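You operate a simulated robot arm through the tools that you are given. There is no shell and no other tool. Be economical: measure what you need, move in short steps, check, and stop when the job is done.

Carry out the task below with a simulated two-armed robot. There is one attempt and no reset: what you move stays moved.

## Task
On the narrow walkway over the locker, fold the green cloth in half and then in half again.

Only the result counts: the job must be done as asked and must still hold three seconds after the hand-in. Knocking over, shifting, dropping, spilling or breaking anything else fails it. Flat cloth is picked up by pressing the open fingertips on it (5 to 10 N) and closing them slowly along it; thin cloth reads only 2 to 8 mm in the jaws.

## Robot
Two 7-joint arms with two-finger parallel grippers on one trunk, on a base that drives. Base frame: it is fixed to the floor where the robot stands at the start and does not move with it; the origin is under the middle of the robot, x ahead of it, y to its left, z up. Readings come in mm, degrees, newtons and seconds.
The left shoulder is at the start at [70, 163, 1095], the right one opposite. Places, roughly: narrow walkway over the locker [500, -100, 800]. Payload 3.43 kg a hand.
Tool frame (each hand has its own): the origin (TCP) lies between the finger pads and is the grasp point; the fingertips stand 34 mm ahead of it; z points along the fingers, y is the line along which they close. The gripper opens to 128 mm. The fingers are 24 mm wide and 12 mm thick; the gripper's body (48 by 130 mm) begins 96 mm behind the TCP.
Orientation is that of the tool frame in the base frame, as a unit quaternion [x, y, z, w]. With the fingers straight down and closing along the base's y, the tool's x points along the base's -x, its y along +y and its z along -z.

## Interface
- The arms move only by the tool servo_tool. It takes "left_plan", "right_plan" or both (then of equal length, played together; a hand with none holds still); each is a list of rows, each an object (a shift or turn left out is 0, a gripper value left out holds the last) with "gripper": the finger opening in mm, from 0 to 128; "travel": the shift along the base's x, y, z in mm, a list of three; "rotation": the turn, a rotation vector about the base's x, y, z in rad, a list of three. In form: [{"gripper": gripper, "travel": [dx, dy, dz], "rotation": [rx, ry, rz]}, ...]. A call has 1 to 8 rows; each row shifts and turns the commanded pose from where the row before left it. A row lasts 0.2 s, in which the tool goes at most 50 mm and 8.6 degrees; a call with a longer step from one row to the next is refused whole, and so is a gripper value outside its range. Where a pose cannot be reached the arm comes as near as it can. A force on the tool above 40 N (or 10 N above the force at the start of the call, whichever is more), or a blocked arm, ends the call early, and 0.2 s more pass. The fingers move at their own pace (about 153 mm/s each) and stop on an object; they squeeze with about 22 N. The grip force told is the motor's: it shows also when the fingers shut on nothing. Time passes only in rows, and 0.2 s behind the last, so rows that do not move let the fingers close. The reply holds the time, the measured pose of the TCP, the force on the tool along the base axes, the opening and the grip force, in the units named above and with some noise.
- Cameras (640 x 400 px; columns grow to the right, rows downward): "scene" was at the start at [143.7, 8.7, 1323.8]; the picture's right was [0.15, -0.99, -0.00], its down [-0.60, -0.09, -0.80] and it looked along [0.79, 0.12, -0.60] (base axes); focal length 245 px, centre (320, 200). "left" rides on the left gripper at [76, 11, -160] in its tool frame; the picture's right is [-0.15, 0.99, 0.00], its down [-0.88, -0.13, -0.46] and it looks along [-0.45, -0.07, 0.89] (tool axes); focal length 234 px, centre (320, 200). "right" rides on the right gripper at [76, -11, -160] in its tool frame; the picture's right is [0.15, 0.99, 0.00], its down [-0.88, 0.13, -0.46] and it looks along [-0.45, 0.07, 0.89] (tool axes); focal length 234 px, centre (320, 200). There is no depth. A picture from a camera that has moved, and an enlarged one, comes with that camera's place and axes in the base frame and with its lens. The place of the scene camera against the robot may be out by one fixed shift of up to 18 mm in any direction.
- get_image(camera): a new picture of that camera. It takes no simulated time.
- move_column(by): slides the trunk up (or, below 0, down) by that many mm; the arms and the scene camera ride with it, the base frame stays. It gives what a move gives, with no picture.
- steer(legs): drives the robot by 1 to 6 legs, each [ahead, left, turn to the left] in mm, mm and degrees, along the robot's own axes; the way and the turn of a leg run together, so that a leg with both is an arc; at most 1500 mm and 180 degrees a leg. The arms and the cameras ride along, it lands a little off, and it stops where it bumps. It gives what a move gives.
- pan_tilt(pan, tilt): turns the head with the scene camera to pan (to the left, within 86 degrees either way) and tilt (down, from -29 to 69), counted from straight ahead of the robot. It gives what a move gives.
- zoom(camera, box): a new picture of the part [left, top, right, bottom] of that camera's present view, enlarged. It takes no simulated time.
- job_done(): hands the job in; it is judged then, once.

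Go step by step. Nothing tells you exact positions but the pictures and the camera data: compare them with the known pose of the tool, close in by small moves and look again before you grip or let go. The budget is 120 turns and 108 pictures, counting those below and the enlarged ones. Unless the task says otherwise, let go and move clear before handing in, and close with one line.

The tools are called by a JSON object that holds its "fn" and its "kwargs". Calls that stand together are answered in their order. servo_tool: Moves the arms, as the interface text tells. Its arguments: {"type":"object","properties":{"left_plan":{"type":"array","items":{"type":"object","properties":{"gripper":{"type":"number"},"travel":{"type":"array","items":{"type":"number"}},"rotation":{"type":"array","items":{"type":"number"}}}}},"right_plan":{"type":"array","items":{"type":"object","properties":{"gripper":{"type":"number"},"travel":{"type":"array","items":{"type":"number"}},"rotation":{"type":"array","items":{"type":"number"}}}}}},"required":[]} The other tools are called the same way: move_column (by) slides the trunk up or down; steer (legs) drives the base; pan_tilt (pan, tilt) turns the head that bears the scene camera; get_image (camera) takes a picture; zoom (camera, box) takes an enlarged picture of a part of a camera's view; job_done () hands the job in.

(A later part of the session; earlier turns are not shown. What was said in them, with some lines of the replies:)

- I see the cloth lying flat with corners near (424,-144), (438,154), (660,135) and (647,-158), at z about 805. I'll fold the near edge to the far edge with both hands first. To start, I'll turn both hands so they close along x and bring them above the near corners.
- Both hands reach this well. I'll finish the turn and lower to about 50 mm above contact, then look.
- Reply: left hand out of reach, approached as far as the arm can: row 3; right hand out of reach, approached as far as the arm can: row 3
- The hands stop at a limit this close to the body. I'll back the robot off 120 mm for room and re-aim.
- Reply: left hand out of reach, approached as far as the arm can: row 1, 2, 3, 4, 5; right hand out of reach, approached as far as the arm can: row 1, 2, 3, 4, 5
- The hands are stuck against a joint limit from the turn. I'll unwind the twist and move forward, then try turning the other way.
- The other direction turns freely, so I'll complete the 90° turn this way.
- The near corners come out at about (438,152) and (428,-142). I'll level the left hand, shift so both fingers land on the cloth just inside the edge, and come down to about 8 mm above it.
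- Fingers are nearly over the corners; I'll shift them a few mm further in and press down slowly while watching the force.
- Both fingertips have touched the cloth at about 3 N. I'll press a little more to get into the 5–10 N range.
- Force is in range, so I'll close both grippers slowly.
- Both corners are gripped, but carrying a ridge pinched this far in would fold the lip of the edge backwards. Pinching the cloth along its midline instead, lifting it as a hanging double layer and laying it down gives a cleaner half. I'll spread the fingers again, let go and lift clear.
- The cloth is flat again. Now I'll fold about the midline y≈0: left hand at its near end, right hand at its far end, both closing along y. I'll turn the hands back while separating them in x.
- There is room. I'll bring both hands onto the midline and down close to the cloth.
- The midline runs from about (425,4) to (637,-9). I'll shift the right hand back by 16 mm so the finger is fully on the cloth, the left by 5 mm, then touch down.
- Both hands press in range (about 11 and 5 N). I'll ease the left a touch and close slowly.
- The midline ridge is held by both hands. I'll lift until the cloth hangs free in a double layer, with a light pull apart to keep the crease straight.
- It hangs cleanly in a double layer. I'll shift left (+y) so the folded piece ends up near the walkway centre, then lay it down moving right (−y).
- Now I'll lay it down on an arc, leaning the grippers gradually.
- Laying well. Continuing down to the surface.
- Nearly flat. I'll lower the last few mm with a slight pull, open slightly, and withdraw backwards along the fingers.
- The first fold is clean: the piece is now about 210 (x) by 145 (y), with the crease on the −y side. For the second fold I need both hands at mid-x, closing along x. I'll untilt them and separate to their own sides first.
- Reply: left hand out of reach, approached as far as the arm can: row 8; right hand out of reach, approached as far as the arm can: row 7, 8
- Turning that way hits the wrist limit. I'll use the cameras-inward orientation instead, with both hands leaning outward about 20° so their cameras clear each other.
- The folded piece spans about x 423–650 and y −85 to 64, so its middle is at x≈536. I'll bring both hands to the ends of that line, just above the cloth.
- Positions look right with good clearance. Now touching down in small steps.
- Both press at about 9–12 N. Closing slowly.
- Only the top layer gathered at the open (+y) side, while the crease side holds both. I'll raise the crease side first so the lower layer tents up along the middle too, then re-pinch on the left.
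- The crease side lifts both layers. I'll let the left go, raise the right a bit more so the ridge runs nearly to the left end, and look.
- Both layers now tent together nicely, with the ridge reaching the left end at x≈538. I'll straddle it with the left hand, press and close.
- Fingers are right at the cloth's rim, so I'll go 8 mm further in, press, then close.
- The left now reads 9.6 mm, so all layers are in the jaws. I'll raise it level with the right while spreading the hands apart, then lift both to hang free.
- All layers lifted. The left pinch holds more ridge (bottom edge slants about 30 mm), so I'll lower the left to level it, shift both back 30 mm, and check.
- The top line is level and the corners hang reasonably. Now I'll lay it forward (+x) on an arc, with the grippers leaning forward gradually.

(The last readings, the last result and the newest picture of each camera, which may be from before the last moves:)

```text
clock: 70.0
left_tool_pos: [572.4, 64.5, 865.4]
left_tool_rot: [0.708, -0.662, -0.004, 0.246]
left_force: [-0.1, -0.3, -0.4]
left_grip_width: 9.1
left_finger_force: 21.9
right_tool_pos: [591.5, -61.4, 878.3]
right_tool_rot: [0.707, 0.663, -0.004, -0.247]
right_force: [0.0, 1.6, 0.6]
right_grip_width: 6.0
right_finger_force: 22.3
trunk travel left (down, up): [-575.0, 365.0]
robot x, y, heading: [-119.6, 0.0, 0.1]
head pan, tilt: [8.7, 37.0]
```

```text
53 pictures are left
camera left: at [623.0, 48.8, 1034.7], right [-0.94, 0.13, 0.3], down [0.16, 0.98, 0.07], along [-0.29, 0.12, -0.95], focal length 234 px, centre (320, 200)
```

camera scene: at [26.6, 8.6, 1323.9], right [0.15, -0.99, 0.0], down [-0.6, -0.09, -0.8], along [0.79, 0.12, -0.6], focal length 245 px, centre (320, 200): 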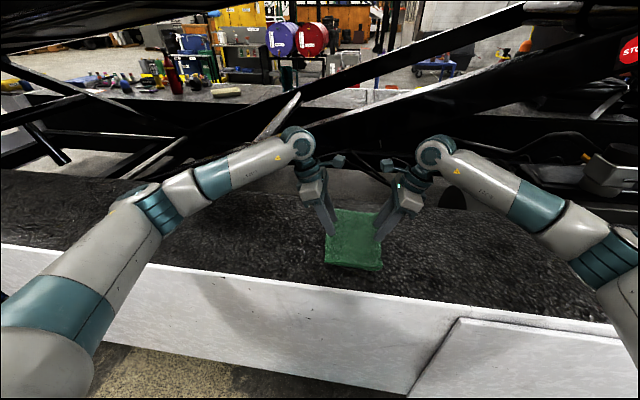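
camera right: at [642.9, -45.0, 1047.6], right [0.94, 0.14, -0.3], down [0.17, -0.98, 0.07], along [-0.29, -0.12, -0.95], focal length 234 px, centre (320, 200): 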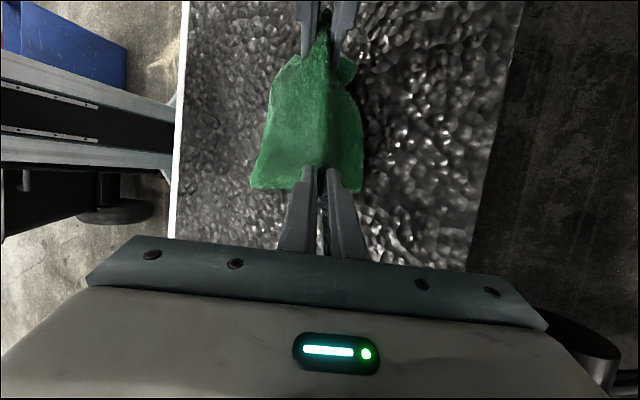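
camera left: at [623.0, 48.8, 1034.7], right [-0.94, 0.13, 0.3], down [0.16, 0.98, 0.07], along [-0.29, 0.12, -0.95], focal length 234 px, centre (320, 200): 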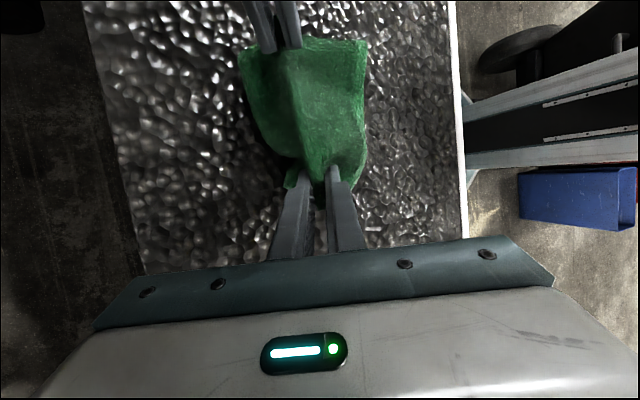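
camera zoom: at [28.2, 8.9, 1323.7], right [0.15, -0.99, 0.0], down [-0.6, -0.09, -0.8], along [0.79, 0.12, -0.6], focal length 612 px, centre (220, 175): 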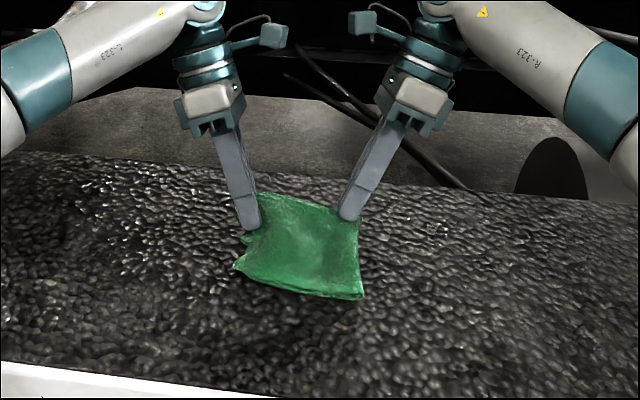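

Laying continues; there's some belly under the ridge, so I'll keep pulling forward while lowering the rest.

{"fn": "servo_tool", "kwargs": {"left_plan": [{"travel": [8, 0, -6], "rotation": [0, 0.05, 0]}, {"travel": [8, 0, -6], "rotation": [0, 0.05, 0]}, {"travel": [7, 0, -5]}, {"travel": [7, 0, -4]}, {"travel": [5, 0, -3]}, {}], "right_plan": [{"travel": [8, 0, -9], "rotation": [0, 0.05, 0]}, {"travel": [8, 0, -9], "rotation": [0, 0.05, 0]}, {"travel": [7, 0, -8]}, {"travel": [7, 0, -6]}, {"travel": [5, 0, -5]}, {}]}}

{"fn": "zoom", "kwargs": {"camera": "scene", "box": [260, 130, 460, 290]}}

{"fn": "get_image", "kwargs": {"camera": "right"}}

{"fn": "get_image", "kwargs": {"camera": "left"}}

```text
clock: 71.4
left_tool_pos: [606.2, 64.6, 842.8]
left_tool_rot: [0.706, -0.65, -0.038, 0.278]
left_force: [-0.4, -1.4, 0.8]
left_grip_width: 9.5
left_finger_force: 22.1
right_tool_pos: [613.1, -61.0, 847.0]
right_tool_rot: [0.707, 0.65, -0.037, -0.278]
right_force: [-1.7, 2.4, 12.4]
right_grip_width: 6.0
right_finger_force: 22.4
right hand out of reach, approached as far as the arm can: row 4, 5
trunk travel left (down, up): [-575.0, 365.0]
robot x, y, heading: [-114.2, -0.8, -0.1]
head pan, tilt: [8.7, 37.0]
```

```text
2.50 times, centred on (360, 210) of scene
camera zoom: at [25.4, 9.0, 1324.1], right [0.15, -0.99, 0.0], down [-0.59, -0.09, -0.8], along [0.79, 0.12, -0.6], focal length 612 px, centre (220, 175)
```

zoom: 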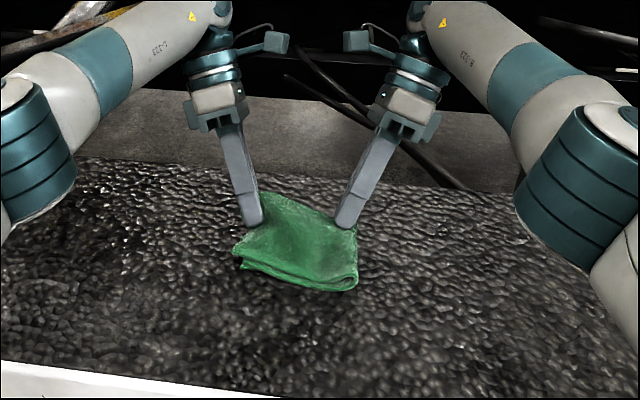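

```text
51 pictures are left
camera right: at [680.2, -44.7, 1010.8], right [0.91, 0.14, -0.39], down [0.17, -0.98, 0.05], along [-0.38, -0.12, -0.92], focal length 234 px, centre (320, 200)
```

right: 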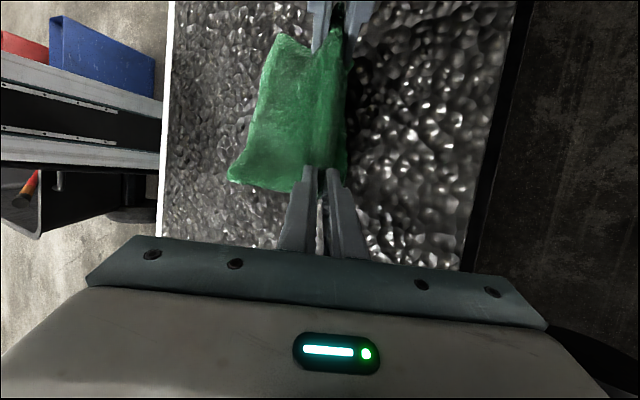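

```text
50 pictures are left
camera left: at [671.9, 48.8, 1005.7], right [-0.91, 0.14, 0.39], down [0.17, 0.98, 0.06], along [-0.38, 0.12, -0.92], focal length 234 px, centre (320, 200)
```

left: 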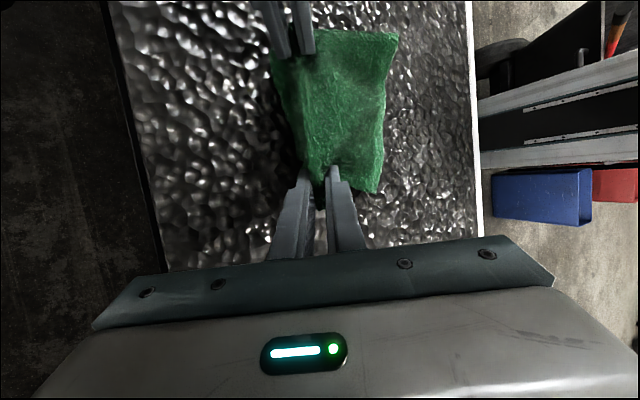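

The piece now lies quarter-folded with the crease at the fingers. I'll open a little and withdraw backwards along the fingers.

{"fn": "servo_tool", "kwargs": {"left_plan": [{"travel": [1, 0, -2]}, {}, {"gripper": 16, "travel": [0, 0, 1]}, {"gripper": 24, "travel": [1, 1, 2]}, {"travel": [4, 3, 8]}, {"travel": [6, 5, 13]}, {"travel": [8, 7, 17]}, {"travel": [8, 7, 20]}], "right_plan": [{"travel": [0, 0, 1]}, {}, {"gripper": 14, "travel": [0, 0, 1]}, {"gripper": 22, "travel": [0, -1, 2]}, {"travel": [2, -3, 8]}, {"travel": [3, -5, 13]}, {"travel": [3, -7, 17]}, {"travel": [3, -7, 20]}]}}

{"fn": "zoom", "kwargs": {"camera": "scene", "box": [260, 130, 460, 290]}}

{"fn": "get_image", "kwargs": {"camera": "right"}}

{"fn": "get_image", "kwargs": {"camera": "left"}}

```text
clock: 73.2
left_tool_pos: [617.2, 90.2, 906.0]
left_tool_rot: [0.707, -0.65, -0.038, 0.276]
left_force: [-0.4, -0.4, 0.6]
left_grip_width: 23.9
left_finger_force: 0.1
left hand out of reach, approached as far as the arm can: row 7, 8
right_tool_pos: [615.7, -87.7, 914.0]
right_tool_rot: [0.706, 0.651, -0.037, -0.277]
right_force: [-0.4, -0.8, 0.1]
right_grip_width: 22.1
right_finger_force: 0.0
right hand out of reach, approached as far as the arm can: row 7, 8
trunk travel left (down, up): [-575.0, 365.0]
robot x, y, heading: [-113.7, 3.2, -0.1]
head pan, tilt: [8.7, 37.0]
```

```text
2.50 times, centred on (360, 210) of scene
camera zoom: at [22.9, 6.5, 1324.4], right [0.15, -0.99, 0.0], down [-0.59, -0.09, -0.8], along [0.79, 0.12, -0.6], focal length 612 px, centre (220, 175)
```

zoom: 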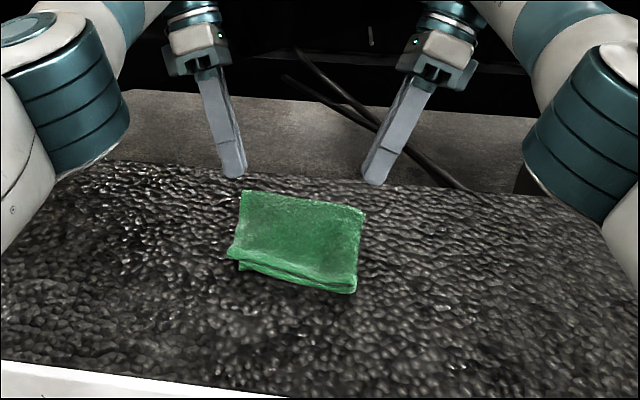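

```text
48 pictures are left
camera right: at [683.3, -70.9, 1078.6], right [0.91, 0.14, -0.39], down [0.17, -0.98, 0.05], along [-0.37, -0.12, -0.92], focal length 234 px, centre (320, 200)
```

right: 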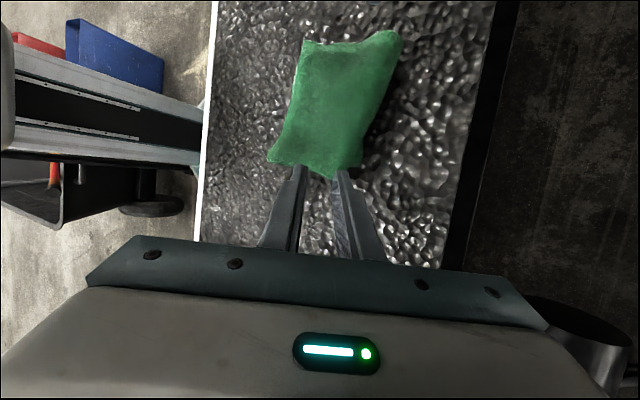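

```text
47 pictures are left
camera left: at [683.8, 72.4, 1070.4], right [-0.91, 0.13, 0.39], down [0.17, 0.98, 0.06], along [-0.38, 0.12, -0.92], focal length 234 px, centre (320, 200)
```

left: 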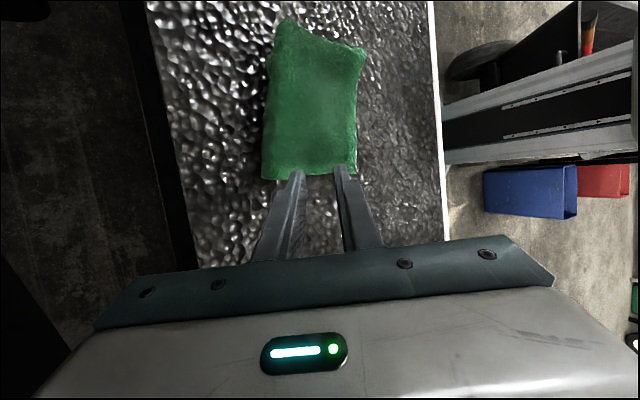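

The cloth is now a neat quarter-fold. I'll move both hands up and away and inspect it from above.

{"fn": "servo_tool", "kwargs": {"left_plan": [{"travel": [0, 8, 12]}, {"travel": [0, 15, 12]}, {"travel": [0, 20, 10], "rotation": [0, -0.06, 0]}, {"travel": [0, 20, 5], "rotation": [0, -0.06, 0]}, {"travel": [-10, 20, 0], "rotation": [0, -0.06, 0]}, {"travel": [-10, 20, 0], "rotation": [0, -0.06, 0]}, {"travel": [-10, 20, 0], "rotation": [0, -0.06, 0]}, {"travel": [-10, 20, 0], "rotation": [0, -0.06, 0]}], "right_plan": [{"travel": [0, -8, 12]}, {"travel": [0, -15, 12]}, {"travel": [0, -20, 10], "rotation": [0, -0.06, 0]}, {"travel": [0, -20, 5], "rotation": [0, -0.06, 0]}, {"travel": [-10, -20, 0], "rotation": [0, -0.06, 0]}, {"travel": [-10, -20, 0], "rotation": [0, -0.06, 0]}, {"travel": [-10, -20, 0], "rotation": [0, -0.06, 0]}, {"travel": [-10, -20, 0], "rotation": [0, -0.06, 0]}]}}

{"fn": "zoom", "kwargs": {"camera": "scene", "box": [300, 170, 420, 266]}}

{"fn": "get_image", "kwargs": {"camera": "right"}}

{"fn": "get_image", "kwargs": {"camera": "left"}}

```text
clock: 74.4
left_tool_pos: [610.2, 171.1, 945.7]
left_tool_rot: [0.706, -0.672, 0.021, 0.222]
left_force: [-0.2, -0.6, 0.4]
left_grip_width: 24.1
left_finger_force: 0.0
right_tool_pos: [648.5, -161.7, 956.8]
right_tool_rot: [0.703, 0.675, 0.02, -0.225]
right_force: [-6.6, 2.4, -0.3]
right_grip_width: 22.3
right_finger_force: 0.0
right hand out of reach, approached as far as the arm can: row 3, 4, 5, 6
trunk travel left (down, up): [-575.0, 365.0]
robot x, y, heading: [-117.7, 2.3, -0.2]
head pan, tilt: [8.7, 37.0]
stopped in row 6 (right hand): the force on the tool passed its limit (the readings are from after the stop); the commanded pose is now the measured one
```

```text
4.17 times, centred on (360, 218) of scene
camera zoom: at [24.5, 9.2, 1324.4], right [0.15, -0.99, 0.0], down [-0.59, -0.09, -0.8], along [0.79, 0.12, -0.6], focal length 1019 px, centre (153, 125)
```

zoom: 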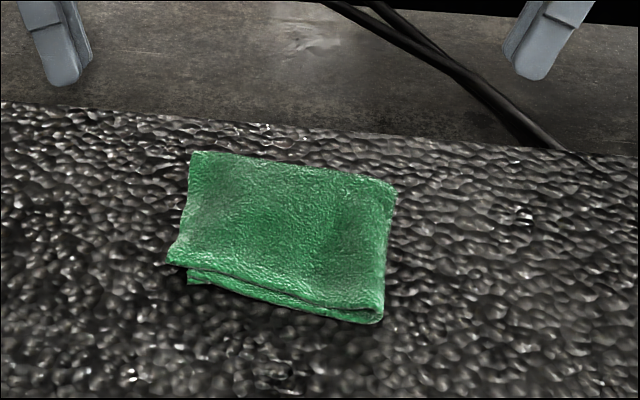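

```text
45 pictures are left
camera right: at [688.3, -144.8, 1128.6], right [0.96, 0.15, -0.24], down [0.17, -0.98, 0.08], along [-0.22, -0.12, -0.97], focal length 234 px, centre (320, 200)
```

right: 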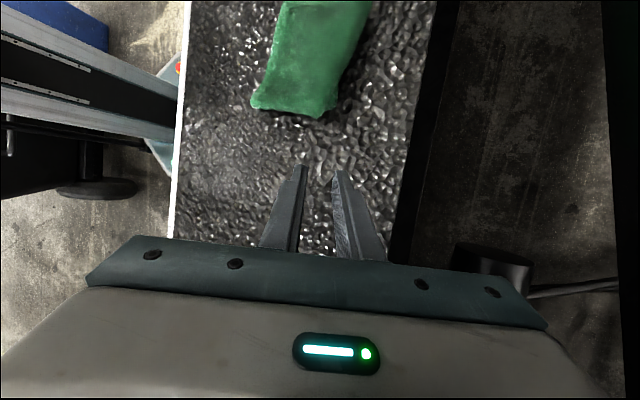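

```text
44 pictures are left
camera left: at [647.5, 153.1, 1117.2], right [-0.96, 0.14, 0.23], down [0.16, 0.98, 0.08], along [-0.22, 0.12, -0.97], focal length 234 px, centre (320, 200)
```

left: 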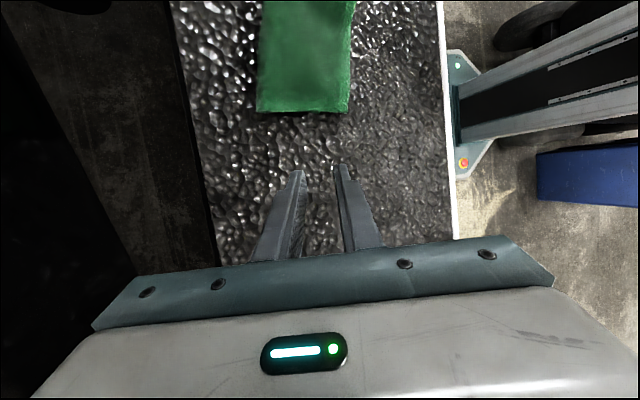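

The fold is neat with aligned layers. The right hand stopped on a force in free air, so I'll check what's around it before finishing.

{"fn": "get_image", "kwargs": {"camera": "scene"}}

{"fn": "servo_tool", "kwargs": {"right_plan": [{}, {}]}}

```text
43 pictures are left
camera scene: at [24.5, 9.2, 1324.4], right [0.15, -0.99, 0.0], down [-0.59, -0.09, -0.8], along [0.79, 0.12, -0.6], focal length 245 px, centre (320, 200)
```

scene: 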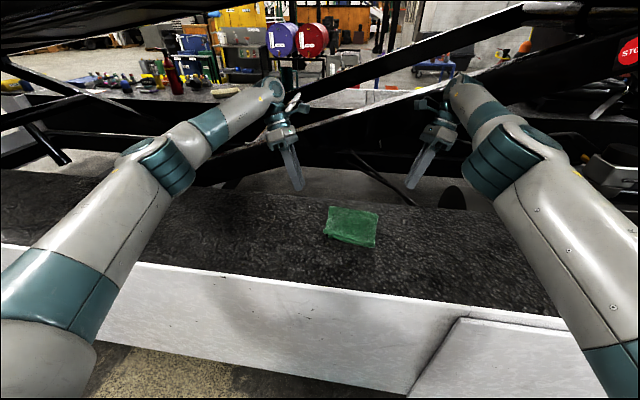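

```text
clock: 75.0
left_tool_pos: [609.0, 170.5, 944.7]
left_tool_rot: [0.707, -0.671, 0.022, 0.222]
left_force: [-0.3, -0.3, -0.3]
left_grip_width: 23.8
left_finger_force: 0.0
right_tool_pos: [649.3, -160.4, 955.0]
right_tool_rot: [0.703, 0.674, 0.019, -0.224]
right_force: [-14.4, 7.5, 2.9]
right_grip_width: 22.0
right_finger_force: 0.1
trunk travel left (down, up): [-575.0, 365.0]
robot x, y, heading: [-115.2, -0.1, -0.0]
head pan, tilt: [8.7, 37.0]
```

The right wrist is leaning on the diagonal structure beam behind the walkway. I'll back it away gently towards the robot.

{"fn": "servo_tool", "kwargs": {"right_plan": [{"travel": [-6, 0, 0]}, {"travel": [-8, 0, 0]}, {"travel": [-10, -2, 0]}, {"travel": [-12, -4, 0]}, {"travel": [-12, -4, 0]}, {"travel": [-12, -4, 0]}]}}

{"fn": "get_image", "kwargs": {"camera": "scene"}}

```text
clock: 76.4
left_tool_pos: [610.0, 170.5, 944.0]
left_tool_rot: [0.707, -0.671, 0.023, 0.222]
left_force: [-0.5, 0.6, 0.3]
left_grip_width: 24.1
left_finger_force: 0.0
right_tool_pos: [648.3, -174.9, 957.3]
right_tool_rot: [0.704, 0.673, 0.019, -0.226]
right_force: [0.3, 0.5, -0.3]
right_grip_width: 22.2
right_finger_force: 0.1
right hand out of reach, approached as far as the arm can: row 1, 2, 3, 4, 5, 6
trunk travel left (down, up): [-575.0, 365.0]
robot x, y, heading: [-116.2, -0.7, -0.2]
head pan, tilt: [8.7, 37.0]
```

```text
42 pictures are left
camera scene: at [25.1, 9.6, 1324.0], right [0.15, -0.99, 0.0], down [-0.59, -0.09, -0.8], along [0.79, 0.12, -0.6], focal length 245 px, centre (320, 200)
```

scene: 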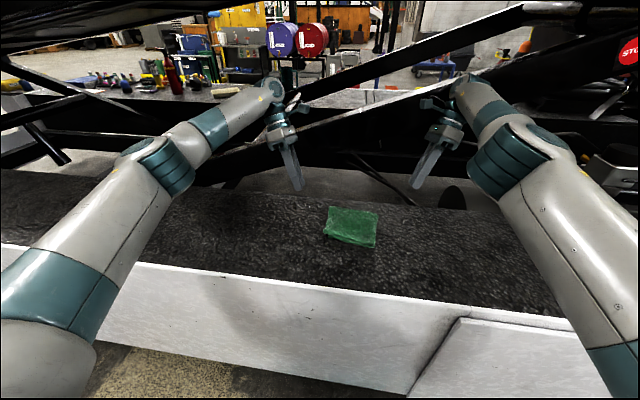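

The cloth lies quarter-folded on the walkway, nothing else has moved, and both hands are clear with no force on them. I'm handing in.

{"fn": "job_done", "kwargs": {}}

```text
The job is handed in.
```

The green cloth is folded in half and in half again on the walkway, with both hands clear of it; the right wrist brushed the fixed diagonal beam while backing away, and I saw nothing move.
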